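You operate a simulated robot arm through the tools that you are given. There is no shell and no other tool.

The job below is to be done with a simulated robot arm. You get a single attempt, and the scene is never put back.

Task
The bobbin is overwound: turn the crank winder back to 12 turns.
Fine: dial to Low, brake off and guide in first, so that the wire runs back; then park the bobbin on tray N30.

The check looks at the end state, three seconds after you hand in, the way a careful person would. Anything else that was tipped, shoved, dropped, spilled or broken makes it a failure.

Robot
A 7-joint arm with a two-finger parallel gripper, fixed in place. Base frame: the origin is at the foot of the arm, x ahead of it, y to its left, z up; the work surface is at about z = 780. Readings come in mm, rad, newtons and seconds.
Its first joint turns from -2.897 to 2.897 rad. Payload 4.4 kg.
The TCP is the grasp point between the finger pads, 23 mm short of the fingertips. In the tool frame z runs along the fingers and y along their closing line. Largest opening 94 mm; finger width 38, thickness 10; the body of the gripper, 54 by 96 mm, starts 39 mm behind the TCP.
Orientation is that of the tool frame in the base frame, as a unit quaternion [w, x, y, z]. With the fingers straight down and closing along the base's y, the tool's x points along the base's -x, its y along +y and its z along -z.

Tools
- The arm moves only by the tool move_arm. Its argument "series" is a list of rows, each a list of 7 numbers: the turn, a rotation vector about the base's x, y, z in rad, then the shift along the base's x, y, z in cm, then the finger opening in cm, from 0 to 9.4. In form: [[wx, wy, wz, tx, ty, tz, grip], ...]. A call has 1 to 20 rows; each row is the pose to reach, as a shift and turn from the pose commanded when the call began. Rows are played at 5 a second. More than 50 mm and 0.15 rad between two rows, or a gripper value outside its range, and nothing of the call is played. Where a pose cannot be reached the arm comes as near as it can. A force on the tool above 90 N (or 10 N above the force at the start of the call, whichever is more), or a blocked arm, ends the call early, and 0.2 s more pass. Each finger travels about 72 mm/s and halts on what it meets, pressing with about 31 N; the grip force reading is that of the motor and also rises with nothing between the fingers. The clock runs only during rows and for 0.2 s after the last one: add rows that repeat a pose to give the fingers time. It gives the time, the measured TCP pose, the force on the tool (base axes), the opening and the grip force at its end, in the units of the frame above (readings bear some noise), with the torque about the TCP (base axes, N m) and any sound that the robot's microphone picked up, and new pictures: "views" is both (left out), scene, wrist or none.
- Cameras (640 x 400 px; columns grow to the right, rows downward): "scene" is fixed at [219.4, 499.1, 1355.4]; the picture's right is [-0.33, -0.94, 0.00], its down [-0.57, 0.20, -0.79] and it looks along [0.75, -0.26, -0.61] (base axes); focal length 316 px, centre (320, 200). "wrist" rides on the gripper at [86, 16, -74] in the tool frame; the picture's right is [-0.18, 0.98, 0.00], its down [-0.58, -0.11, -0.81] and it looks along [-0.79, -0.15, 0.59] (tool axes); focal length 243 px, centre (320, 200). There is no depth. A picture from a camera that has moved, and an enlarged one, comes with that camera's place and axes in the base frame and with its lens.
- inspect(camera, box): a new picture of the part [left, top, right, bottom] of that camera's present view, enlarged. The clock stands still meanwhile.
- finish_job(): hands the job in; it is judged then, once.

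Nothing tells you positions but the pictures and the camera data. Unless the task says otherwise, let go and move clear before handing in.

The tools are called after "Call:" as a command line: name --pt "numbers of a row" for each row, then --argument value for the rest, lists and objects as JSON in quotes. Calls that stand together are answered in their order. move_arm: Moves the arm, as the interface text tells. Its arguments: {"type":"object","properties":{"series":{"type":"array"},"views":{"type":"string","enum":["both","scene","wrist","none"]}},"required":["series"]} The other tools are called the same way: inspect (camera, box) takes an enlarged picture of a part of a camera's view; finish_job () hands the job in.

At the start:

```text
time_s: 0.0
position: [767.3, 66.1, 1077.3]
tcp_rot: [0.0, 0.0, 1.0, 0.0]
wrist_force: [0.0, -0.2, -0.1]
torque: [0.01, -0.05, -0.01]
gripper_width: 94.2
grasp_force: 0.2
```

scene: 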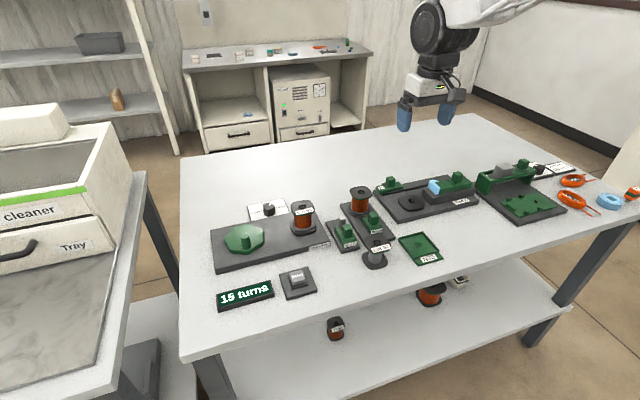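
wrist: 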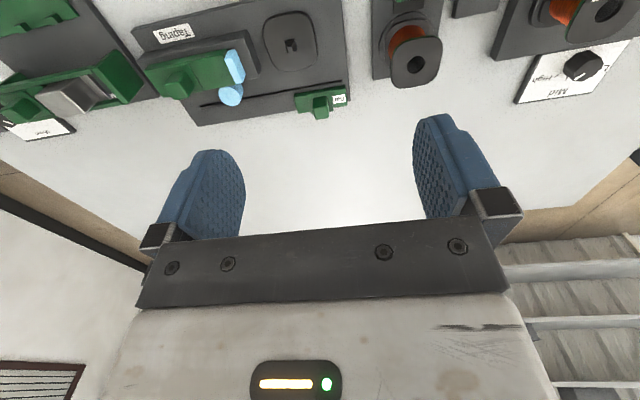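

I see a bench with a crank winder (green octagonal crank, counter reading "15 turns" or similar), a dial card, a bobbin, brake/guide parts and some trays. I'll take enlarged pictures before moving anything.

Call:
inspect --camera "scene" --box '[200, 180, 340, 268]'

Call:
inspect --camera "scene" --box '[320, 180, 460, 268]'

Call:
inspect --camera "scene" --box '[200, 240, 340, 328]'

Call:
inspect --camera "scene" --box '[360, 150, 500, 238]'

Call:
inspect --camera "scene" --box '[460, 140, 640, 253]'

```text
4.55 times, centred on (270, 224) of scene
camera zoom: at [219.4, 499.1, 1355.4], right [-0.33, -0.94, 0.0], down [-0.57, 0.2, -0.79], along [0.75, -0.26, -0.61], focal length 1435 px, centre (547, 91)
```

zoom: 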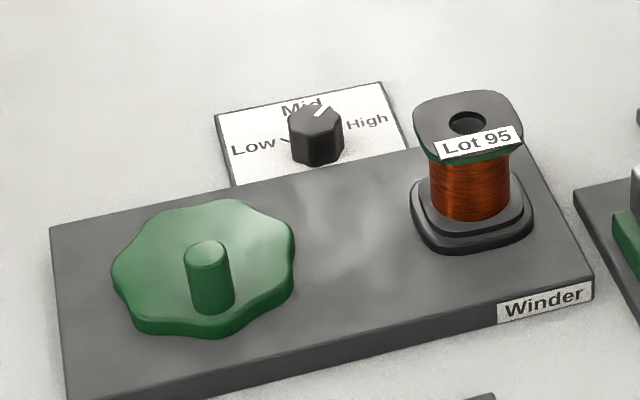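

```text
4.55 times, centred on (390, 224) of scene
camera zoom: at [219.4, 499.1, 1355.4], right [-0.33, -0.94, 0.0], down [-0.57, 0.2, -0.79], along [0.75, -0.26, -0.61], focal length 1435 px, centre (2, 91)
```

zoom: 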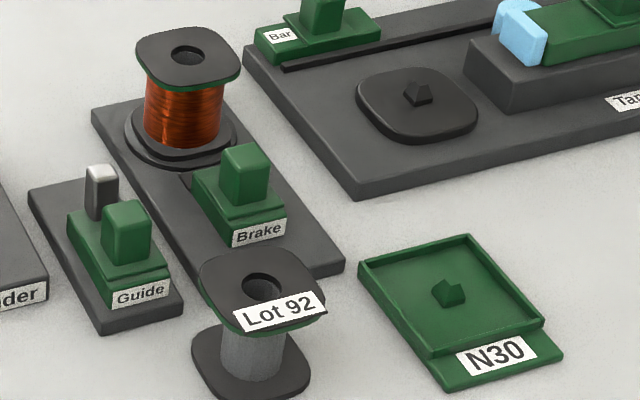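

```text
4.55 times, centred on (270, 284) of scene
camera zoom: at [219.4, 499.1, 1355.4], right [-0.33, -0.94, 0.0], down [-0.57, 0.2, -0.79], along [0.75, -0.26, -0.61], focal length 1435 px, centre (547, -182)
```

zoom: 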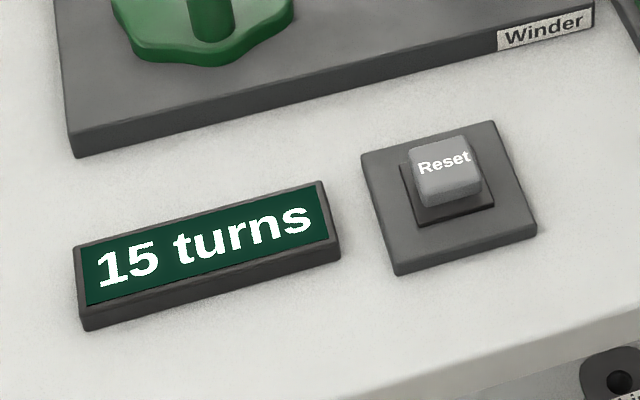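

```text
4.55 times, centred on (430, 194) of scene
camera zoom: at [219.4, 499.1, 1355.4], right [-0.33, -0.94, 0.0], down [-0.57, 0.2, -0.79], along [0.75, -0.26, -0.61], focal length 1435 px, centre (-180, 227)
```

zoom: 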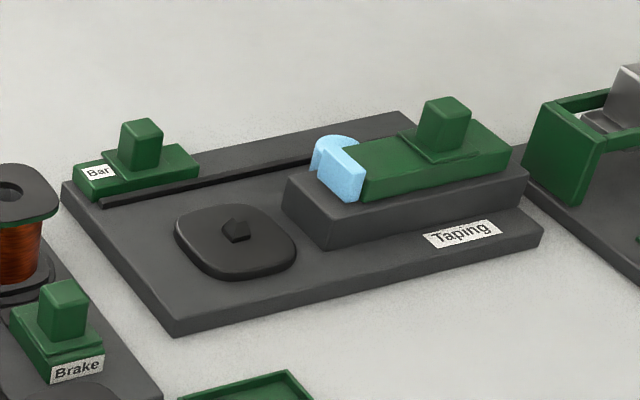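

```text
3.54 times, centred on (550, 196) of scene
camera zoom: at [219.4, 499.1, 1355.4], right [-0.33, -0.94, 0.0], down [-0.57, 0.2, -0.79], along [0.75, -0.26, -0.61], focal length 1118 px, centre (-494, 212)
```

zoom: 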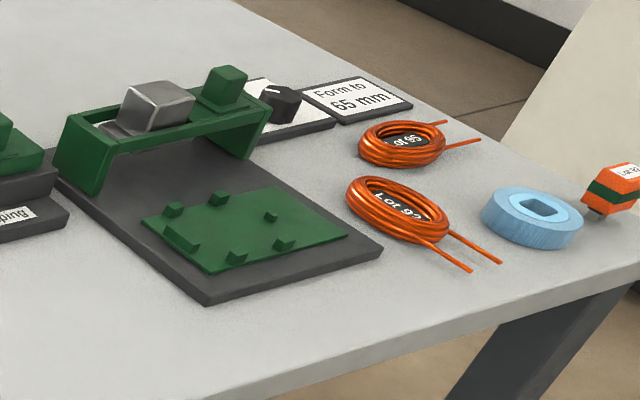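

The counter reads 15 turns and the dial points at Mid. The winder holds the "Lot 95" bobbin, with Guide and Brake sliders to its right and tray N30 beyond them. I'll pull the arm back and to the left, staying high, so the wrist camera can look over the winder.

Call:
move_arm --pt "0 0 0 -2.8 3.4 0 9.4" --pt "0 0 0 -5.6 6.8 0 9.4" --pt "0 0 0 -8.4 10.2 0 9.4" --pt "0 0 0 -11.2 13.6 0 9.4" --pt "0 0 0 -14 17 0 9.4" --pt "0 0 0 -16.8 20.4 0 9.4" --pt "0 0 0 -19.6 23.8 0 9.4" --pt "0 0 0 -22.4 27.2 0 9.4" --pt "0 0 0 -25.2 30.6 0 9.4" --pt "0 0 0 -28 34 0 9.4" --pt "0 0 0 -28 34 0 9.4" --views "both"

```text
time_s: 2.4
position: [484.9, 405.7, 1078.6]
tcp_rot: [-0.001, 0.001, 1.0, 0.0]
wrist_force: [0.4, -1.7, 1.0]
torque: [0.02, 0.0, -0.01]
gripper_width: 94.1
grasp_force: 0.0
camera wrist: at [400.4, 422.2, 1153.3], right [0.18, 0.98, 0.0], down [0.58, -0.11, 0.81], along [0.79, -0.15, -0.59], focal length 243 px, centre (320, 200)
```

scene: 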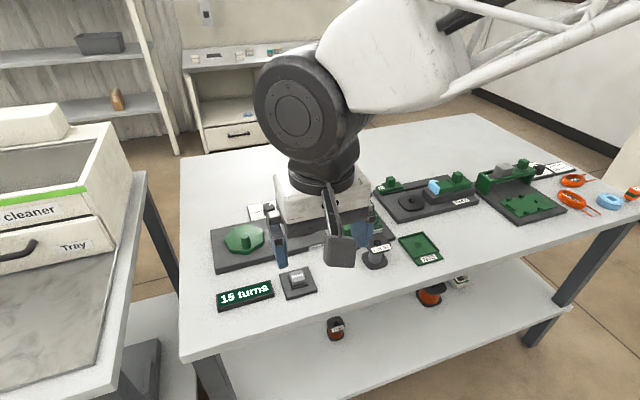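
wrist: 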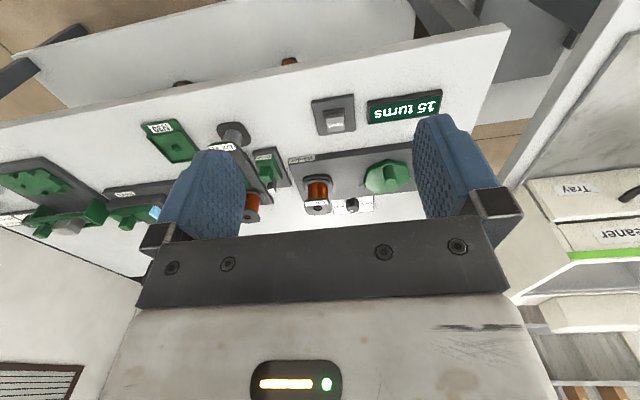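

The wrist picture is upside down, but it shows the whole winder from the arm's side. I'll enlarge the parts of it that matter.

Call:
inspect --camera "wrist" --box '[280, 130, 420, 218]'

Call:
inspect --camera "wrist" --box '[180, 100, 320, 188]'

Call:
inspect --camera "wrist" --box '[300, 80, 460, 180]'

```text
4.55 times, centred on (350, 174) of wrist
camera zoom: at [400.4, 422.2, 1153.3], right [0.18, 0.98, 0.0], down [0.58, -0.11, 0.81], along [0.79, -0.15, -0.59], focal length 1103 px, centre (184, 318)
```

zoom: 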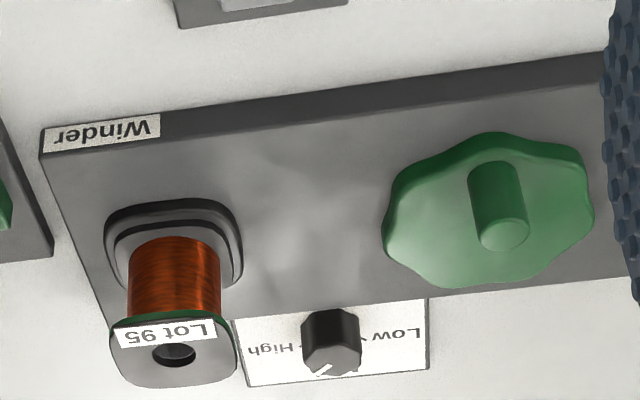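

```text
4.55 times, centred on (250, 144) of wrist
camera zoom: at [400.4, 422.2, 1153.3], right [0.18, 0.98, 0.0], down [0.58, -0.11, 0.81], along [0.79, -0.15, -0.59], focal length 1103 px, centre (638, 454)
```

zoom: 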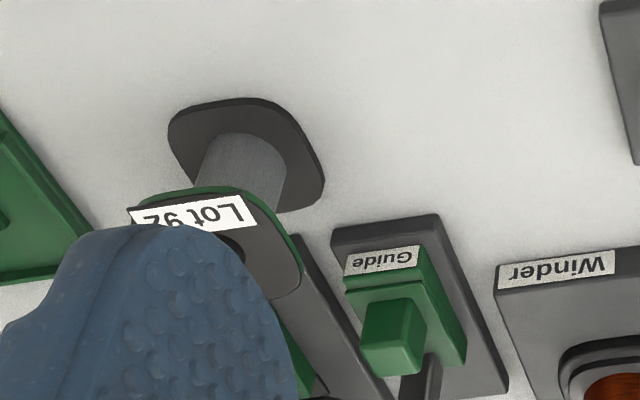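

```text
4.00 times, centred on (380, 130) of wrist
camera zoom: at [400.4, 422.2, 1153.3], right [0.18, 0.98, 0.0], down [0.58, -0.11, 0.81], along [0.79, -0.15, -0.59], focal length 970 px, centre (80, 480)
```

zoom: 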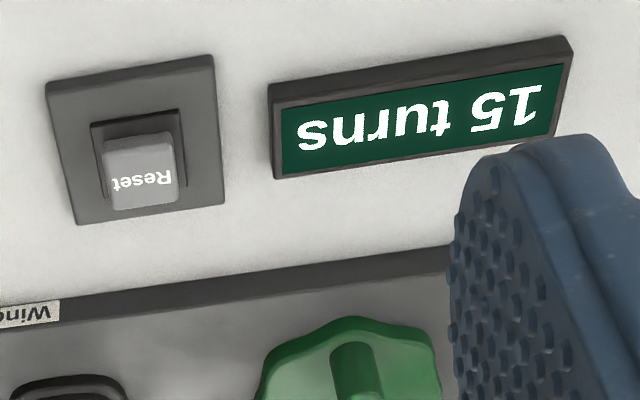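

The handle post on the crank disc sits off-centre, and the dial card is at about (911, 410), close to the edge of the reach. I'll move nearer, keeping above the objects, to see the dial, crank and bobbin better.

Call:
move_arm --pt "0 0 0 4 0 -1.5 9.4" --pt "0 0 0 8 0 -3 9.4" --pt "0 0 0 12 0 -4.5 9.4" --pt "0 0 0 16 0 -6 9.4" --pt "0 0 0 20 0 -7.5 9.4" --pt "0 0 0 20 0 -7.5 9.4" --pt "0 0 0 20 0 -7.5 9.4" --views "wrist"

```text
time_s: 4.0
position: [688.0, 405.2, 1001.7]
tcp_rot: [0.0, 0.0, 1.0, 0.0]
wrist_force: [0.0, 0.0, 0.5]
torque: [-0.04, -0.01, 0.01]
gripper_width: 94.0
grasp_force: 0.1
camera wrist: at [601.0, 422.2, 1077.0], right [0.18, 0.98, 0.0], down [0.58, -0.11, 0.81], along [0.79, -0.15, -0.59], focal length 243 px, centre (320, 200)
```

wrist: 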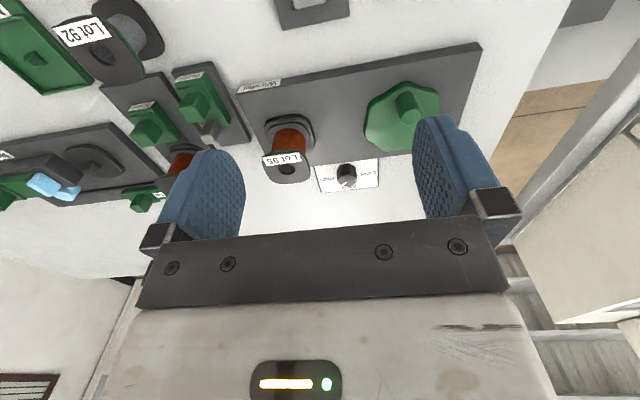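

Call:
inspect --camera "wrist" --box '[300, 140, 400, 203]'

Call:
inspect --camera "wrist" --box '[90, 50, 260, 156]'

Call:
inspect --camera "wrist" --box '[340, 50, 500, 150]'

Call:
inspect --camera "wrist" --box '[0, 0, 180, 113]'

Call:
inspect --camera "wrist" --box '[230, 80, 350, 155]'

```text
6.35 times, centred on (350, 172) of wrist
camera zoom: at [601.0, 422.2, 1077.0], right [0.18, 0.98, 0.0], down [0.58, -0.11, 0.81], along [0.79, -0.15, -0.59], focal length 1540 px, centre (130, 381)
```

zoom: 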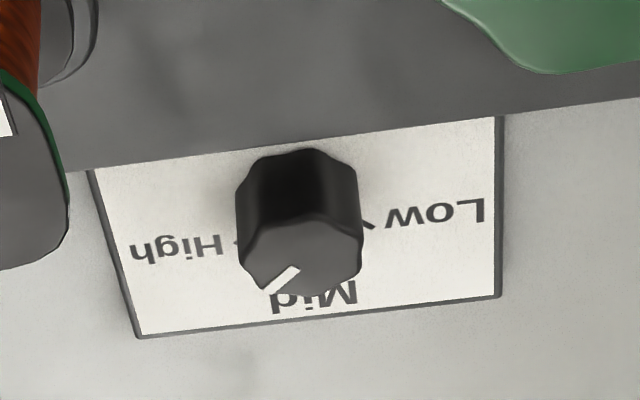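

```text
3.76 times, centred on (175, 103) of wrist
camera zoom: at [601.0, 422.2, 1077.0], right [0.18, 0.98, 0.0], down [0.58, -0.11, 0.81], along [0.79, -0.15, -0.59], focal length 913 px, centre (866, 565)
```

zoom: 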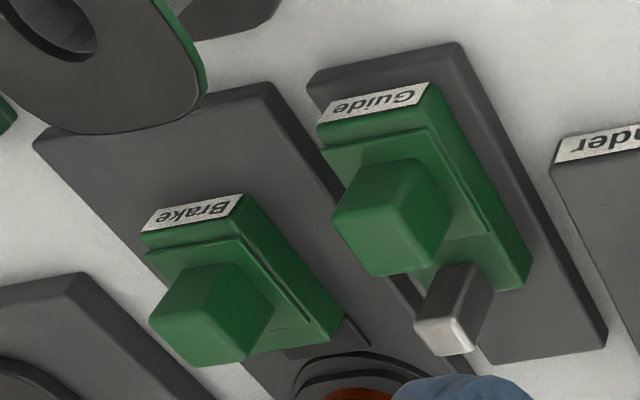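

```text
4.00 times, centred on (420, 100) of wrist
camera zoom: at [601.0, 422.2, 1077.0], right [0.18, 0.98, 0.0], down [0.58, -0.11, 0.81], along [0.79, -0.15, -0.59], focal length 970 px, centre (-80, 600)
```

zoom: 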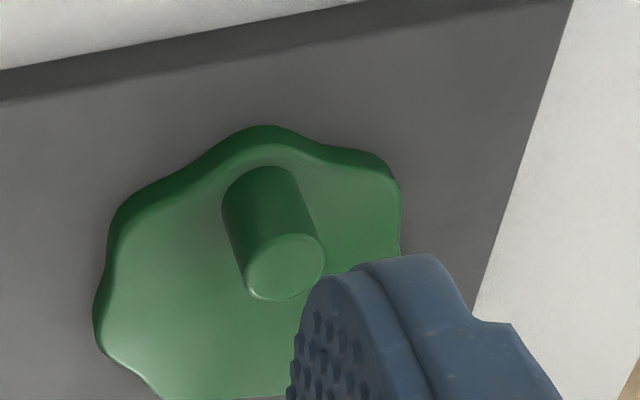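

```text
3.54 times, centred on (90, 56) of wrist
camera zoom: at [601.0, 422.2, 1077.0], right [0.18, 0.98, 0.0], down [0.58, -0.11, 0.81], along [0.79, -0.15, -0.59], focal length 859 px, centre (1134, 708)
```

zoom: 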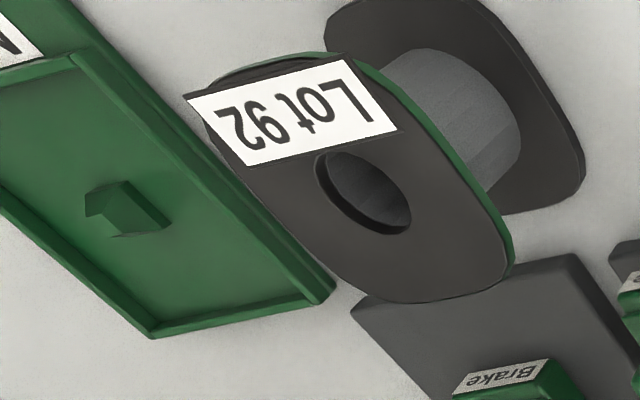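

```text
5.33 times, centred on (290, 118) of wrist
camera zoom: at [601.0, 422.2, 1077.0], right [0.18, 0.98, 0.0], down [0.58, -0.11, 0.81], along [0.79, -0.15, -0.59], focal length 1294 px, centre (480, 640)
```

zoom: 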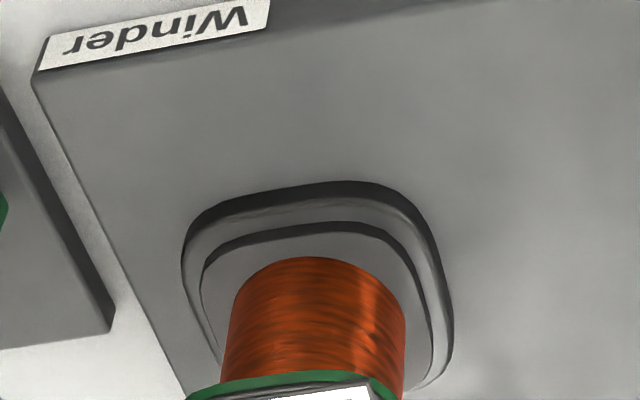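

The pointer on the dial seems to lie between Mid and High. I'll zoom in on it from both cameras.

Call:
inspect --camera "wrist" --box '[330, 155, 370, 180]'

Call:
inspect --camera "scene" --box '[240, 190, 300, 228]'

Call:
inspect --camera "scene" --box '[320, 180, 440, 255]'

```text
16.00 times, centred on (350, 168) of wrist
camera zoom: at [601.0, 422.2, 1077.0], right [0.18, 0.98, 0.0], down [0.58, -0.11, 0.81], along [0.79, -0.15, -0.59], focal length 3882 px, centre (-160, 720)
```

zoom: 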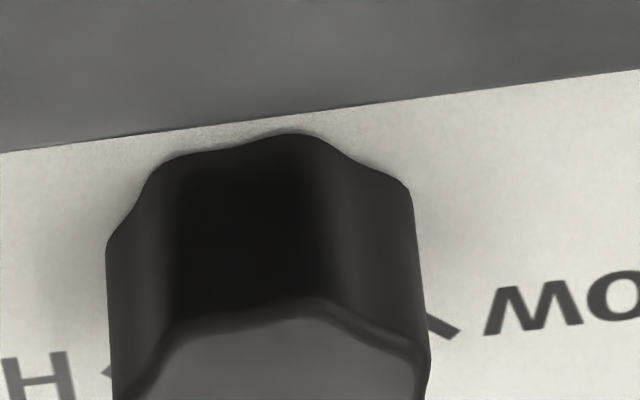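

```text
10.53 times, centred on (270, 209) of scene
camera zoom: at [219.4, 499.1, 1355.4], right [-0.33, -0.94, 0.0], down [-0.57, 0.2, -0.79], along [0.75, -0.26, -0.61], focal length 3324 px, centre (846, 105)
```

zoom: 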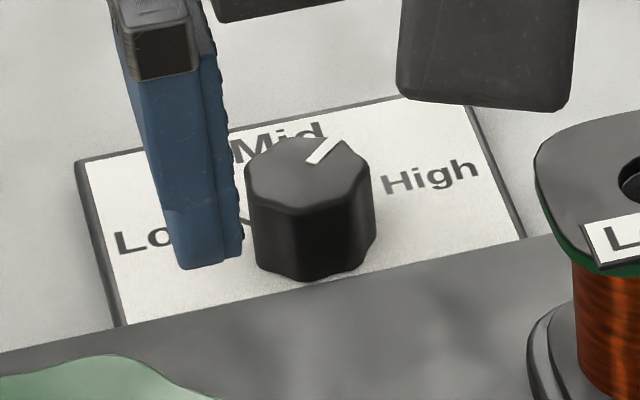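

```text
5.33 times, centred on (380, 218) of scene
camera zoom: at [219.4, 499.1, 1355.4], right [-0.33, -0.94, 0.0], down [-0.57, 0.2, -0.79], along [0.75, -0.26, -0.61], focal length 1684 px, centre (0, 107)
```

zoom: 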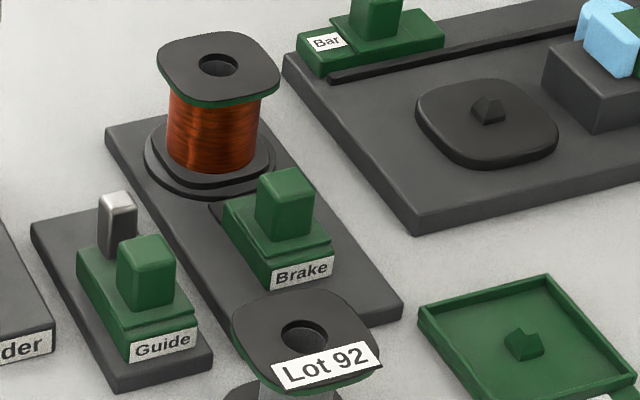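

Projecting the ticks suggests the dial points at High, at about -48° azimuth, with Low at about +48°. The next thing to check is how the brake and guide sliders are built, so I'll move over toward them.

Call:
move_arm --pt "0 0 0 -1 -4 -1 9.4" --pt "0 0 0 -2 -8 -2 9.4" --pt "0 0 0 -3 -12 -3 9.4" --pt "0 0 0 -4 -16 -4 9.4" --pt "0 0 0 -5 -19.6 -5 9.4" --pt "0 0 0 -5 -19.6 -5 9.4" --pt "0 0 0 -5 -19.6 -5 9.4" --views "wrist"

```text
time_s: 5.6
position: [636.1, 207.5, 952.2]
tcp_rot: [0.0, 0.0, 1.0, 0.0]
wrist_force: [0.2, 0.4, 0.4]
torque: [-0.01, -0.06, -0.02]
gripper_width: 93.8
grasp_force: 0.1
camera wrist: at [551.9, 225.1, 1027.3], right [0.18, 0.98, 0.0], down [0.58, -0.11, 0.81], along [0.79, -0.15, -0.59], focal length 243 px, centre (320, 200)
```

wrist: 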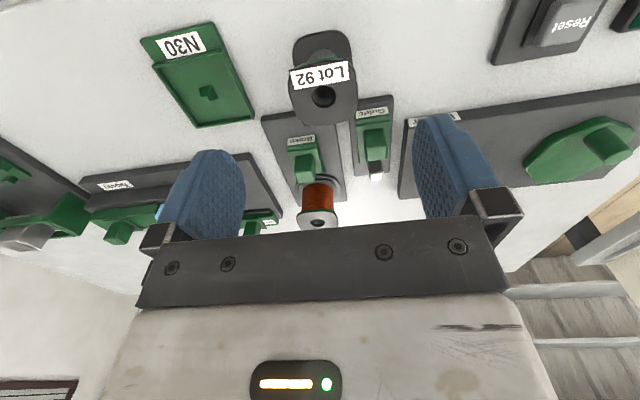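

Call:
inspect --camera "wrist" --box '[255, 90, 415, 190]'

Call:
inspect --camera "wrist" --box '[270, 140, 350, 190]'

Call:
inspect --camera "wrist" --box '[335, 95, 415, 185]'

Call:
inspect --camera "wrist" --box '[130, 10, 290, 130]'

```text
4.00 times, centred on (335, 140) of wrist
camera zoom: at [551.9, 225.1, 1027.3], right [0.18, 0.98, 0.0], down [0.58, -0.11, 0.81], along [0.79, -0.15, -0.59], focal length 970 px, centre (260, 440)
```

zoom: 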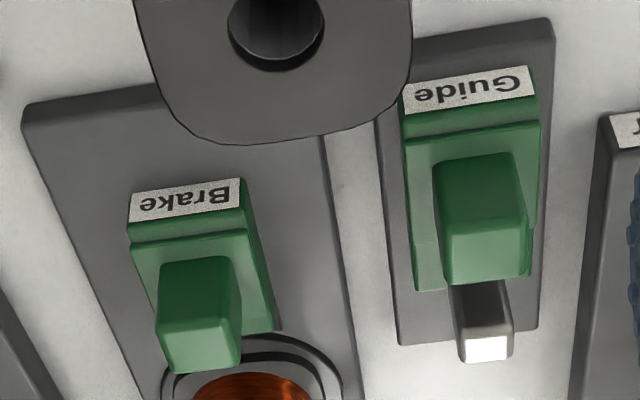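

```text
8.00 times, centred on (310, 165) of wrist
camera zoom: at [551.9, 225.1, 1027.3], right [0.18, 0.98, 0.0], down [0.58, -0.11, 0.81], along [0.79, -0.15, -0.59], focal length 1941 px, centre (400, 480)
```

zoom: 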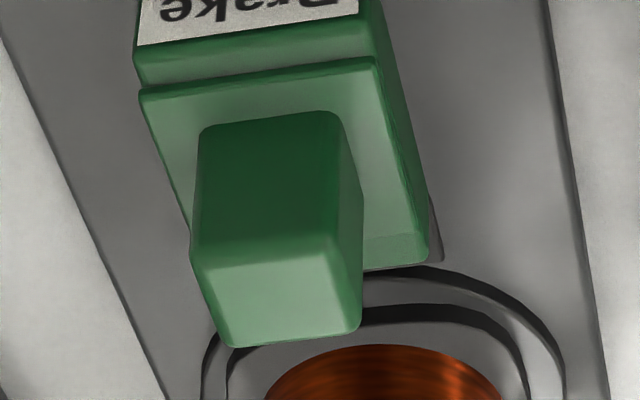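

```text
4.44 times, centred on (375, 140) of wrist
camera zoom: at [551.9, 225.1, 1027.3], right [0.18, 0.98, 0.0], down [0.58, -0.11, 0.81], along [0.79, -0.15, -0.59], focal length 1078 px, centre (76, 467)
```

zoom: 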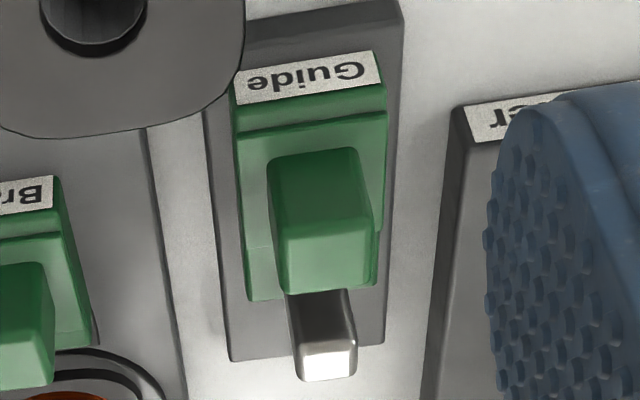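

```text
3.33 times, centred on (210, 70) of wrist
camera zoom: at [551.9, 225.1, 1027.3], right [0.18, 0.98, 0.0], down [0.58, -0.11, 0.81], along [0.79, -0.15, -0.59], focal length 809 px, centre (687, 633)
```

zoom: 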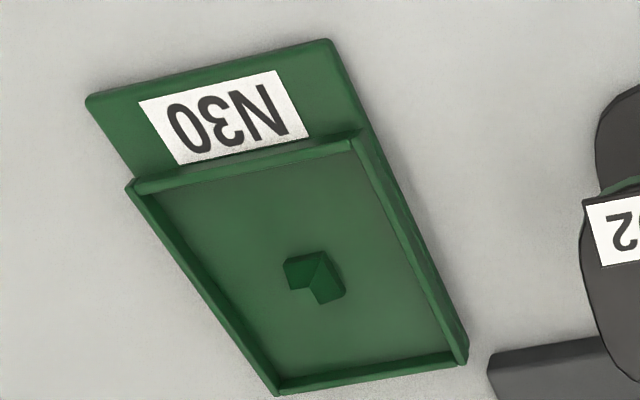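

The Brake block sits close to the spool, and the Guide block sits at the near end of its plate with a pin at its far side. I'll enlarge both from the scene camera for detail.

Call:
inspect --camera "scene" --box '[340, 195, 400, 233]'

Call:
inspect --camera "scene" --box '[320, 210, 372, 255]'

Call:
inspect --camera "scene" --box '[390, 220, 450, 270]'

Call:
inspect --camera "scene" --box '[340, 230, 420, 280]'

```text
10.53 times, centred on (370, 214) of scene
camera zoom: at [219.4, 499.1, 1355.4], right [-0.33, -0.94, 0.0], down [-0.57, 0.2, -0.79], along [0.75, -0.26, -0.61], focal length 3324 px, centre (-206, 53)
```

zoom: 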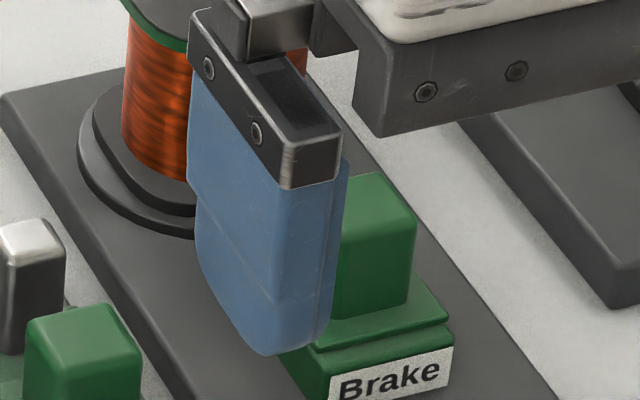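

```text
8.89 times, centred on (346, 232) of scene
camera zoom: at [219.4, 499.1, 1355.4], right [-0.33, -0.94, 0.0], down [-0.57, 0.2, -0.79], along [0.75, -0.26, -0.61], focal length 2807 px, centre (89, -89)
```

zoom: 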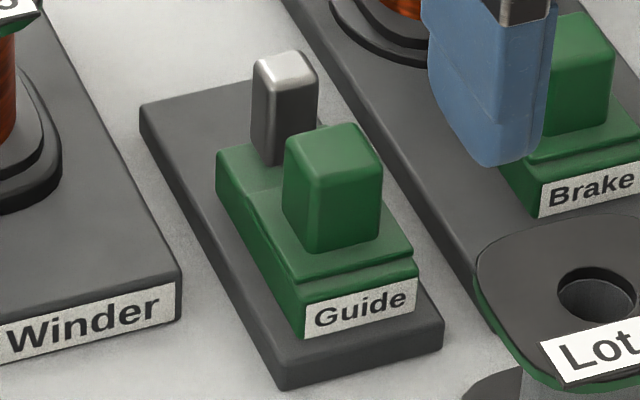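

```text
8.00 times, centred on (420, 245) of scene
camera zoom: at [219.4, 499.1, 1355.4], right [-0.33, -0.94, 0.0], down [-0.57, 0.2, -0.79], along [0.75, -0.26, -0.61], focal length 2526 px, centre (-480, -160)
```

zoom: 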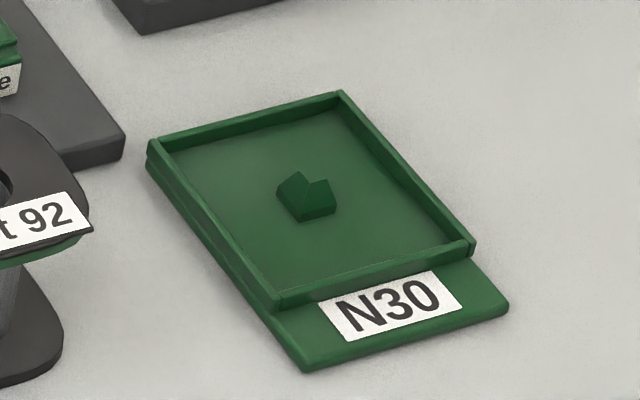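

```text
8.00 times, centred on (380, 255) of scene
camera zoom: at [219.4, 499.1, 1355.4], right [-0.33, -0.94, 0.0], down [-0.57, 0.2, -0.79], along [0.75, -0.26, -0.61], focal length 2526 px, centre (-160, -240)
```

zoom: 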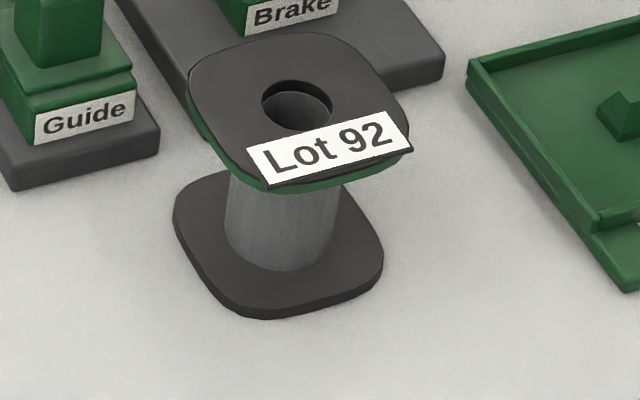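

Both sliders have cube handles. The brake cube is at about (757, 170) with its top near z 836. The guide cube is at about (737, 250), with free plate ahead of it. I'll hover over the brake handle first to check alignment.

Call:
move_arm --pt "0 0 0 4 -1.3 0 9.4" --pt "0 0 0 8 -2.7 0 8" --pt "0 0 0 12 -4.06 0 6" --pt "0 0 0 12 -4.06 -4 6" --pt "0 0 0 12 -4.06 -7 6" --pt "0 0 0 12 -4.06 -7 6" --views "both"

```text
time_s: 7.0
position: [757.1, 169.3, 882.0]
tcp_rot: [-0.001, 0.0, 1.0, 0.0]
wrist_force: [-0.5, -0.5, 0.2]
torque: [0.0, -0.02, 0.01]
gripper_width: 60.1
grasp_force: 0.1
camera wrist: at [671.7, 186.8, 957.2], right [0.18, 0.98, 0.0], down [0.58, -0.11, 0.81], along [0.79, -0.15, -0.59], focal length 243 px, centre (320, 200)
```

scene: 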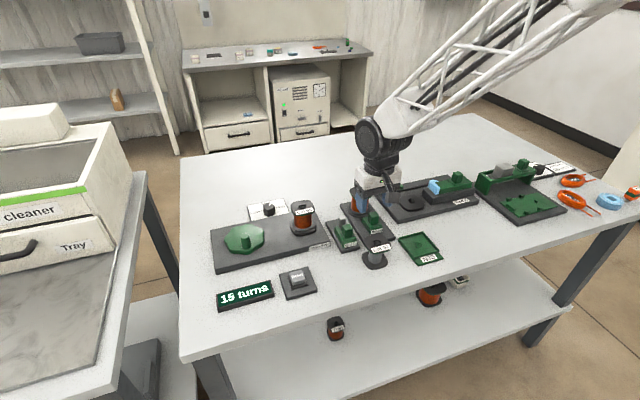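
wrist: 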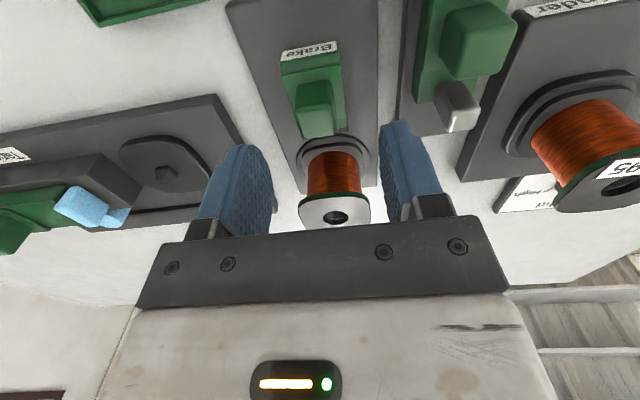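

Call:
inspect --camera "wrist" --box '[260, 30, 400, 180]'

Call:
inspect --camera "scene" --box '[330, 180, 420, 240]'

```text
2.67 times, centred on (330, 105) of wrist
camera zoom: at [671.7, 186.8, 957.2], right [0.18, 0.98, 0.0], down [0.58, -0.11, 0.81], along [0.79, -0.15, -0.59], focal length 647 px, centre (293, 453)
```

zoom: 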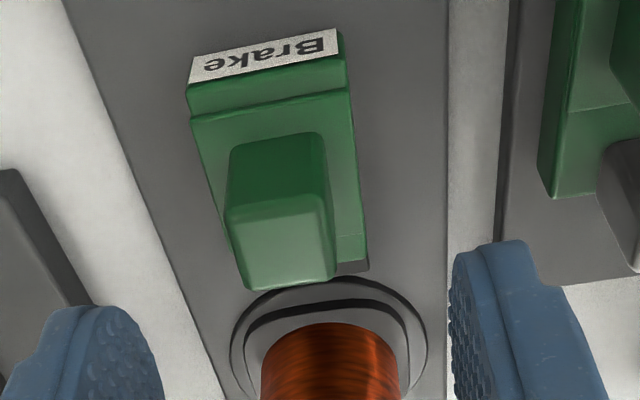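

```text
6.67 times, centred on (375, 210) of scene
camera zoom: at [219.4, 499.1, 1355.4], right [-0.33, -0.94, 0.0], down [-0.57, 0.2, -0.79], along [0.75, -0.26, -0.61], focal length 2105 px, centre (-47, 133)
```

zoom: 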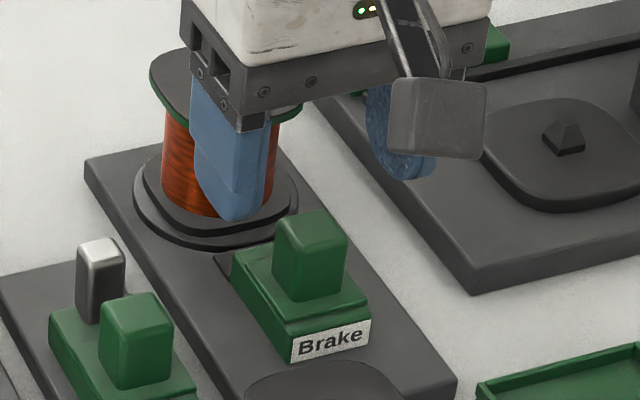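

The gripper is centred over the brake cube at about (758, 168). I'll descend, close on it, and look before pulling.

Call:
move_arm --pt "0 0 0 0 -0.1 -2 6" --pt "0 0 0 0 -0.1 -4.1 6" --pt "0 0 0 0 -0.1 -4.1 6" --pt "0 0 0 0 -0.1 -4.1 3" --pt "0 0 0 0 -0.1 -4.1 1" --pt "0 0 0 0 -0.1 -4.1 1" --pt "0 0 0 0 -0.1 -4.1 1" --views "both"

```text
time_s: 8.6
position: [756.7, 168.8, 840.1]
tcp_rot: [0.0, 0.001, 1.0, 0.001]
wrist_force: [2.0, -42.9, -0.6]
torque: [-0.19, -0.44, 0.52]
gripper_width: 21.9
grasp_force: 44.6
camera wrist: at [671.7, 184.8, 915.8], right [0.18, 0.98, 0.0], down [0.58, -0.11, 0.81], along [0.79, -0.15, -0.59], focal length 243 px, centre (320, 200)
```

scene: 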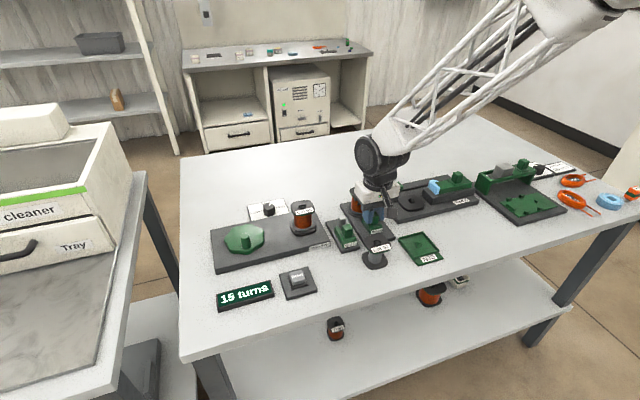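
wrist: 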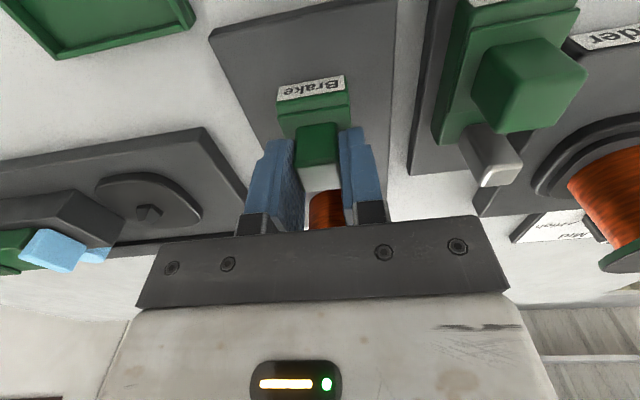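

The brake cube is gripped at 22 mm, with a small side load because it lies slightly further toward -y. I'll pull it gently back, away from the spool, and watch the force.

Call:
move_arm --pt "0 0 0 -0.3 -0.1 0 1" --pt "0 0 0 -0.6 -0.1 0 1" --pt "0 0 0 -1.0 -0.1 0 1" --pt "0 0 0 -1.0 -0.1 0 1" --views "wrist"

```text
time_s: 9.6
position: [746.9, 167.9, 841.1]
tcp_rot: [0.001, -0.001, 1.0, 0.0]
wrist_force: [0.3, 0.6, -13.6]
torque: [0.35, -0.83, -0.31]
gripper_width: 21.7
grasp_force: 44.9
camera wrist: at [660.8, 184.7, 915.8], right [0.18, 0.98, 0.0], down [0.58, -0.11, 0.81], along [0.79, -0.15, -0.59], focal length 243 px, centre (320, 200)
```

wrist: 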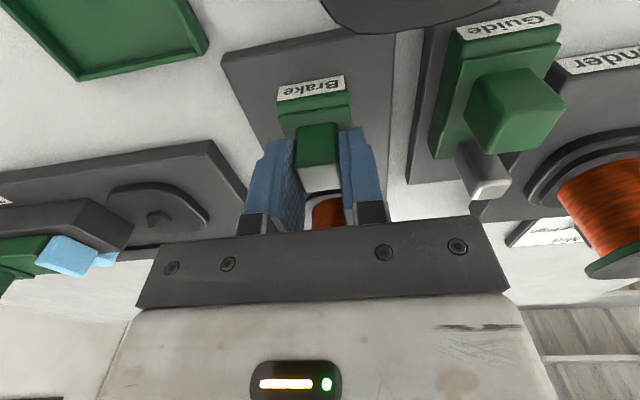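

The brake block follows the gripper freely. I'll keep pulling back toward its stop.

Call:
move_arm --pt "0 0 0 -0.3 0 0 1" --pt "0 0 0 -0.6 0 0 1" --pt "0 0 0 -0.9 0 0 1" --pt "0 0 0 -1.2 0 0 1" --pt "0 0 0 -1.2 0 0 1" --views "both"

```text
time_s: 10.8
position: [734.4, 167.4, 840.4]
tcp_rot: [-0.001, 0.0, 1.0, 0.001]
wrist_force: [1.6, 45.1, -31.5]
torque: [0.49, -0.17, -0.34]
gripper_width: 21.8
grasp_force: 45.1
camera wrist: at [648.8, 184.7, 915.8], right [0.18, 0.98, 0.0], down [0.58, -0.11, 0.81], along [0.79, -0.15, -0.59], focal length 243 px, centre (320, 200)
```

scene: 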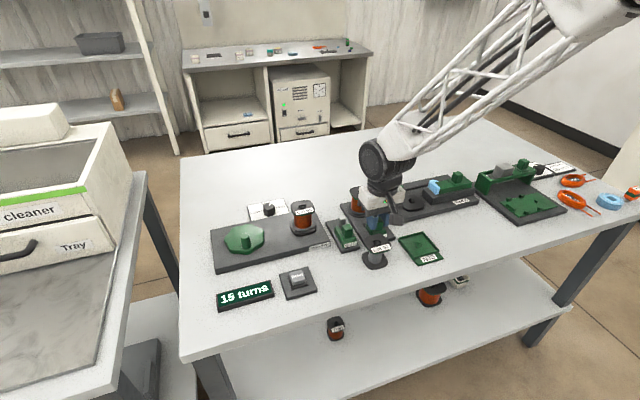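
wrist: 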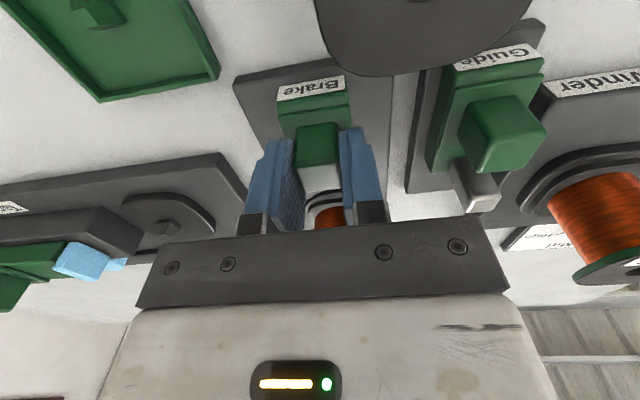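

There is a side load of 45 N, so the slider's track must be yawed by a few degrees. I'll correct sideways while pulling further.

Call:
move_arm --pt "0 0 0 0 0.1 -0.07 1" --pt "0 0 0 -0.3 0.13 -0.07 1" --pt "0 0 0 -0.6 0.16 -0.07 1" --pt "0 0 0 -0.9 0.19 -0.07 1" --pt "0 0 0 -0.9 0.19 -0.07 1" --views "wrist"

```text
time_s: 12.0
position: [727.3, 167.7, 842.6]
tcp_rot: [0.001, 0.001, 1.0, 0.0]
wrist_force: [42.9, -28.3, 16.1]
torque: [-0.55, -0.65, 0.5]
gripper_width: 22.1
grasp_force: 44.8
camera wrist: at [641.6, 184.8, 917.8], right [0.19, 0.98, 0.0], down [0.58, -0.11, 0.81], along [0.79, -0.15, -0.59], focal length 243 px, centre (320, 200)
```

wrist: 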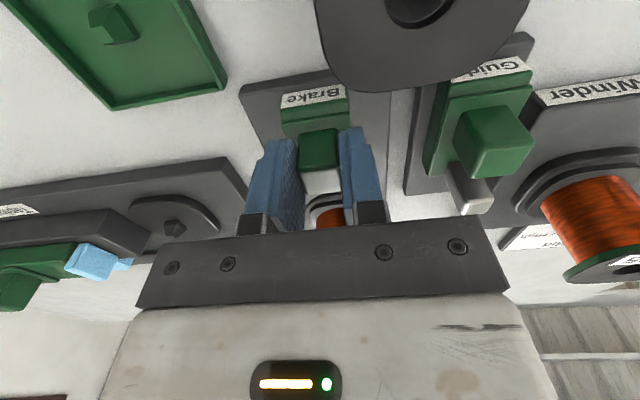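

The x force rose to 43 N, so the brake has reached its rear stop after about 30 mm of travel. I'll release, lift, and check it.

Call:
move_arm --pt "0 0 0 0 0 0 3" --pt "0 0 0 0 0 0 6" --pt "0 0 0 0 0 0 6" --pt "0 0 0 0 0 3 6" --pt "0 0 0 0 0 7 6" --pt "0 0 0 -3 1 10 6" --pt "0 0 0 -3 1 10 6" --views "both"

```text
time_s: 13.6
position: [694.9, 178.5, 941.1]
tcp_rot: [0.0, 0.0, 1.0, 0.0]
wrist_force: [-0.2, -0.2, -0.2]
torque: [0.02, 0.01, -0.03]
gripper_width: 60.0
grasp_force: 0.0
camera wrist: at [610.6, 195.5, 1015.8], right [0.18, 0.98, 0.0], down [0.58, -0.11, 0.81], along [0.79, -0.15, -0.59], focal length 243 px, centre (320, 200)
```

scene: 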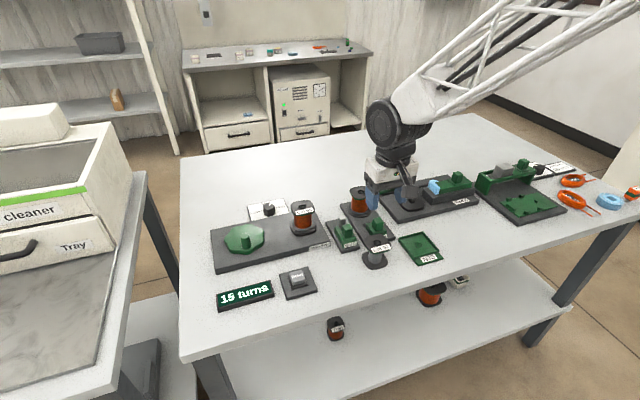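
wrist: 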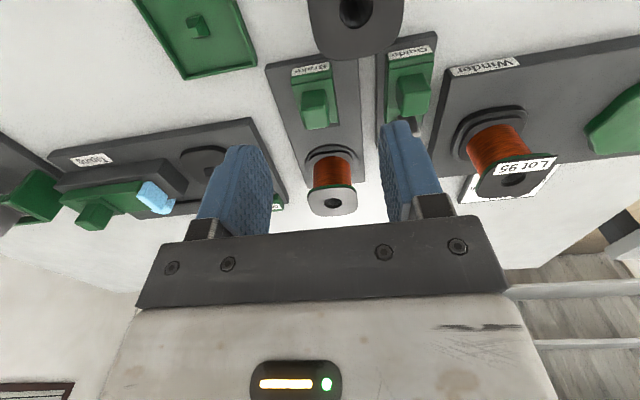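

Call:
inspect --camera "wrist" --box '[260, 40, 400, 220]'

Call:
inspect --camera "scene" --box '[330, 190, 410, 240]'

Call:
inspect --camera "wrist" --box '[360, 20, 460, 150]'

```text
2.22 times, centred on (330, 130) of wrist
camera zoom: at [610.6, 195.5, 1015.8], right [0.18, 0.98, 0.0], down [0.58, -0.11, 0.81], along [0.79, -0.15, -0.59], focal length 539 px, centre (298, 356)
```

zoom: 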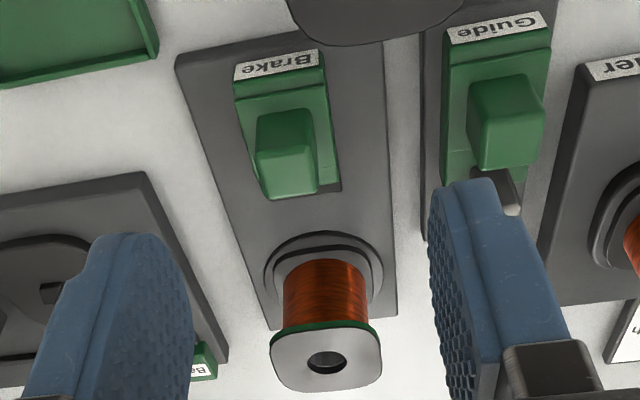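

```text
8.00 times, centred on (370, 215) of scene
camera zoom: at [219.4, 499.1, 1355.4], right [-0.33, -0.94, 0.0], down [-0.57, 0.2, -0.79], along [0.75, -0.26, -0.61], focal length 2526 px, centre (-80, 80)
```

zoom: 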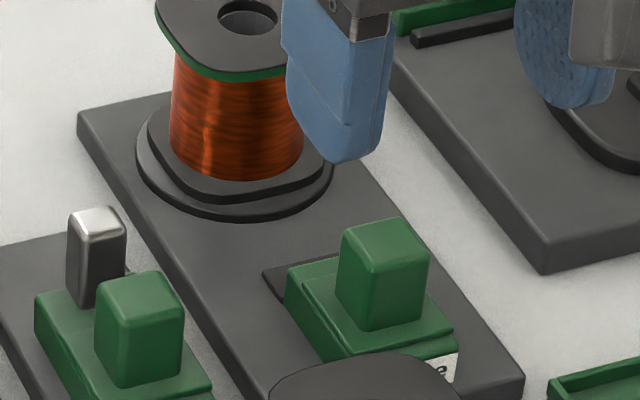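

```text
3.08 times, centred on (410, 85) of wrist
camera zoom: at [610.6, 195.5, 1015.8], right [0.18, 0.98, 0.0], down [0.58, -0.11, 0.81], along [0.79, -0.15, -0.59], focal length 746 px, centre (43, 554)
```

zoom: 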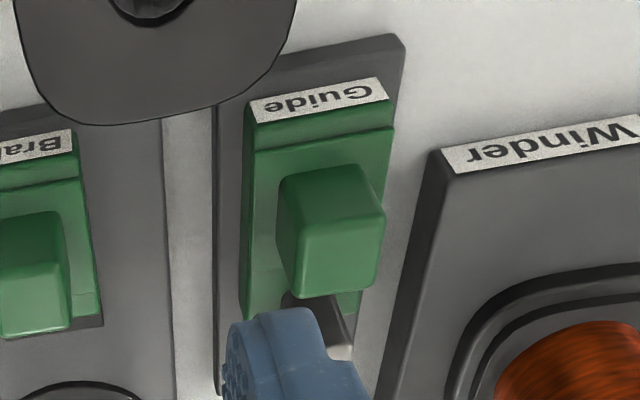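

The brake block is now well clear of the spool. Next is the guide handle at about (736, 251), so I'll move over, descend and grip it.

Call:
move_arm --pt "0 0 0 2 3.6 0 6" --pt "0 0 0 4 7.1 0 6" --pt "0 0 0 4.1 7.15 -4 6" --pt "0 0 0 4.1 7.15 -8 6" --pt "0 0 0 4.1 7.15 -9.95 6" --pt "0 0 0 4.1 7.15 -9.95 6" --pt "0 0 0 4.1 7.15 -9.95 3" --pt "0 0 0 4.1 7.15 -9.95 1" --pt "0 0 0 4.1 7.15 -9.95 1" --views "both"

```text
time_s: 15.6
position: [737.3, 250.8, 839.5]
tcp_rot: [-0.001, 0.0, 1.0, 0.0]
wrist_force: [1.7, -18.2, -1.2]
torque: [0.08, -0.37, 0.49]
gripper_width: 22.0
grasp_force: 45.0
camera wrist: at [651.9, 266.8, 915.5], right [0.18, 0.98, 0.0], down [0.58, -0.11, 0.81], along [0.79, -0.15, -0.59], focal length 243 px, centre (320, 200)
```

scene: 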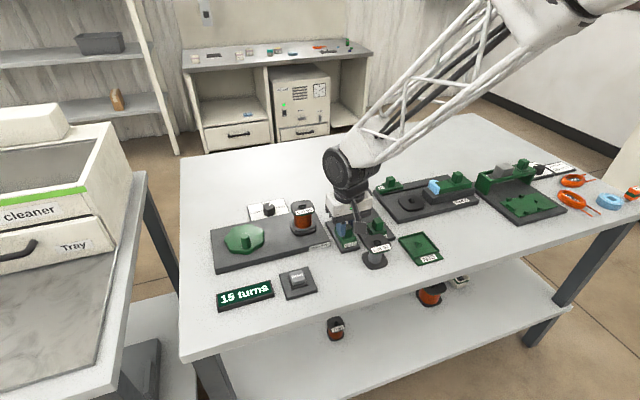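
wrist: 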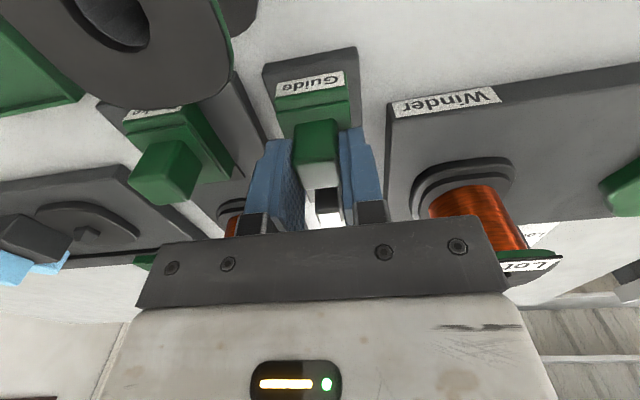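

The guide handle is gripped at 22 mm. I'll push it forward (+x), toward the wire line, in small steps.

Call:
move_arm --pt "0 0 0 0 -0.04 0 1" --pt "0 0 0 0.3 -0.04 0 1" --pt "0 0 0 0.6 -0.04 0 1" --pt "0 0 0 0.9 -0.04 0 1" --pt "0 0 0 1.2 -0.04 0 1" --pt "0 0 0 1.2 -0.04 0 1" --views "none"

```text
time_s: 17.0
position: [749.2, 249.5, 840.3]
tcp_rot: [-0.001, 0.0, 1.0, 0.001]
wrist_force: [-0.5, -16.6, -19.9]
torque: [0.02, -0.72, 0.13]
gripper_width: 22.0
grasp_force: 45.4
```

It moves freely, so I'll keep pushing until it meets its stop.

Call:
move_arm --pt "0 0 0 0.3 -0.05 -0.04 1" --pt "0 0 0 0.6 -0.06 -0.04 1" --pt "0 0 0 0.9 -0.07 -0.04 1" --pt "0 0 0 1.2 -0.08 -0.04 1" --pt "0 0 0 1.2 -0.08 -0.04 1" --views "wrist"

```text
time_s: 18.2
position: [760.0, 249.8, 841.4]
tcp_rot: [0.0, 0.0, 1.0, 0.0]
wrist_force: [-1.8, 7.5, -15.6]
torque: [0.15, 0.23, -0.12]
gripper_width: 21.7
grasp_force: 44.9
camera wrist: at [675.0, 266.7, 915.5], right [0.18, 0.98, 0.0], down [0.58, -0.11, 0.81], along [0.79, -0.15, -0.59], focal length 243 px, centre (320, 200)
```

wrist: 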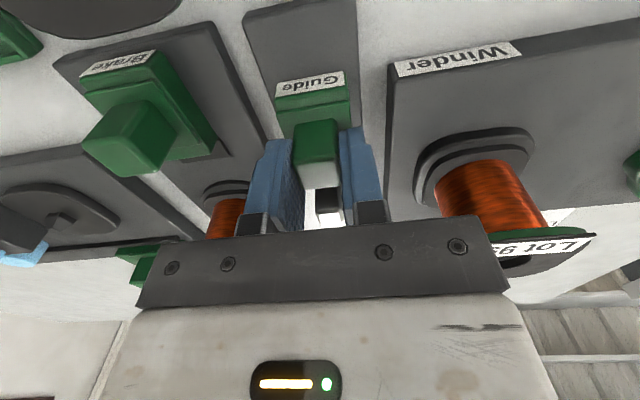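

Call:
move_arm --pt "0 0 0 0.3 0 -0.04 1" --pt "0 0 0 0.6 0 -0.04 1" --pt "0 0 0 0.9 0 -0.04 1" --pt "0 0 0 1.2 0 -0.04 1" --pt "0 0 0 1.2 0 -0.04 1" --views "wrist"

```text
time_s: 19.4
position: [772.5, 250.2, 840.6]
tcp_rot: [0.0, 0.0, 1.0, 0.0]
wrist_force: [-1.1, 28.6, -10.0]
torque: [0.37, -1.03, -0.3]
gripper_width: 22.1
grasp_force: 45.1
camera wrist: at [687.0, 266.7, 915.4], right [0.18, 0.98, 0.0], down [0.58, -0.11, 0.81], along [0.79, -0.15, -0.59], focal length 243 px, centre (320, 200)
```

wrist: 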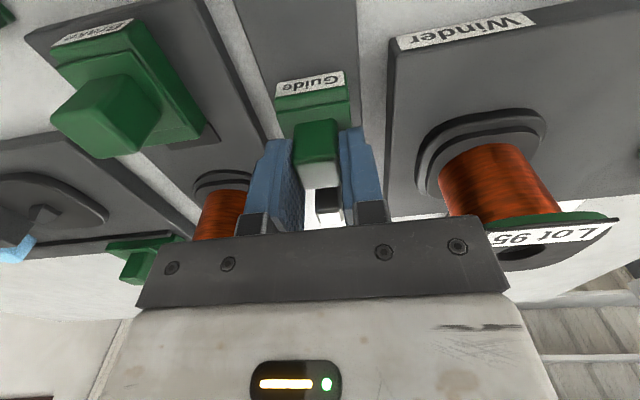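

Call:
move_arm --pt "0 0 0 0 0.06 -0.03 1" --pt "0 0 0 0.3 0.07 -0.03 1" --pt "0 0 0 0.6 0.08 -0.03 1" --pt "0 0 0 0.9 0.09 -0.03 1" --pt "0 0 0 0.9 0.09 -0.03 1" --views "both"

```text
time_s: 20.6
position: [781.2, 250.2, 840.2]
tcp_rot: [0.002, 0.0, 1.0, 0.0]
wrist_force: [1.5, 11.5, 15.6]
torque: [0.07, 1.48, 0.19]
gripper_width: 21.8
grasp_force: 44.9
camera wrist: at [696.3, 266.7, 915.4], right [0.18, 0.98, 0.0], down [0.58, -0.11, 0.81], along [0.79, -0.15, -0.59], focal length 243 px, centre (320, 200)
```

scene: 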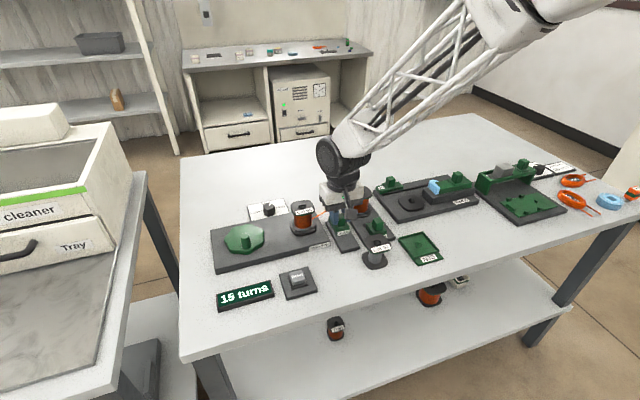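
wrist: 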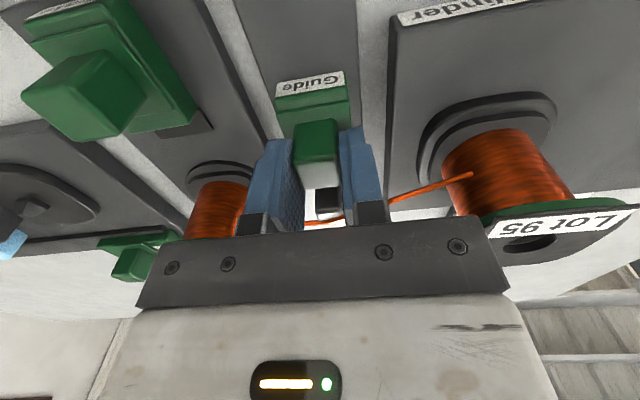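

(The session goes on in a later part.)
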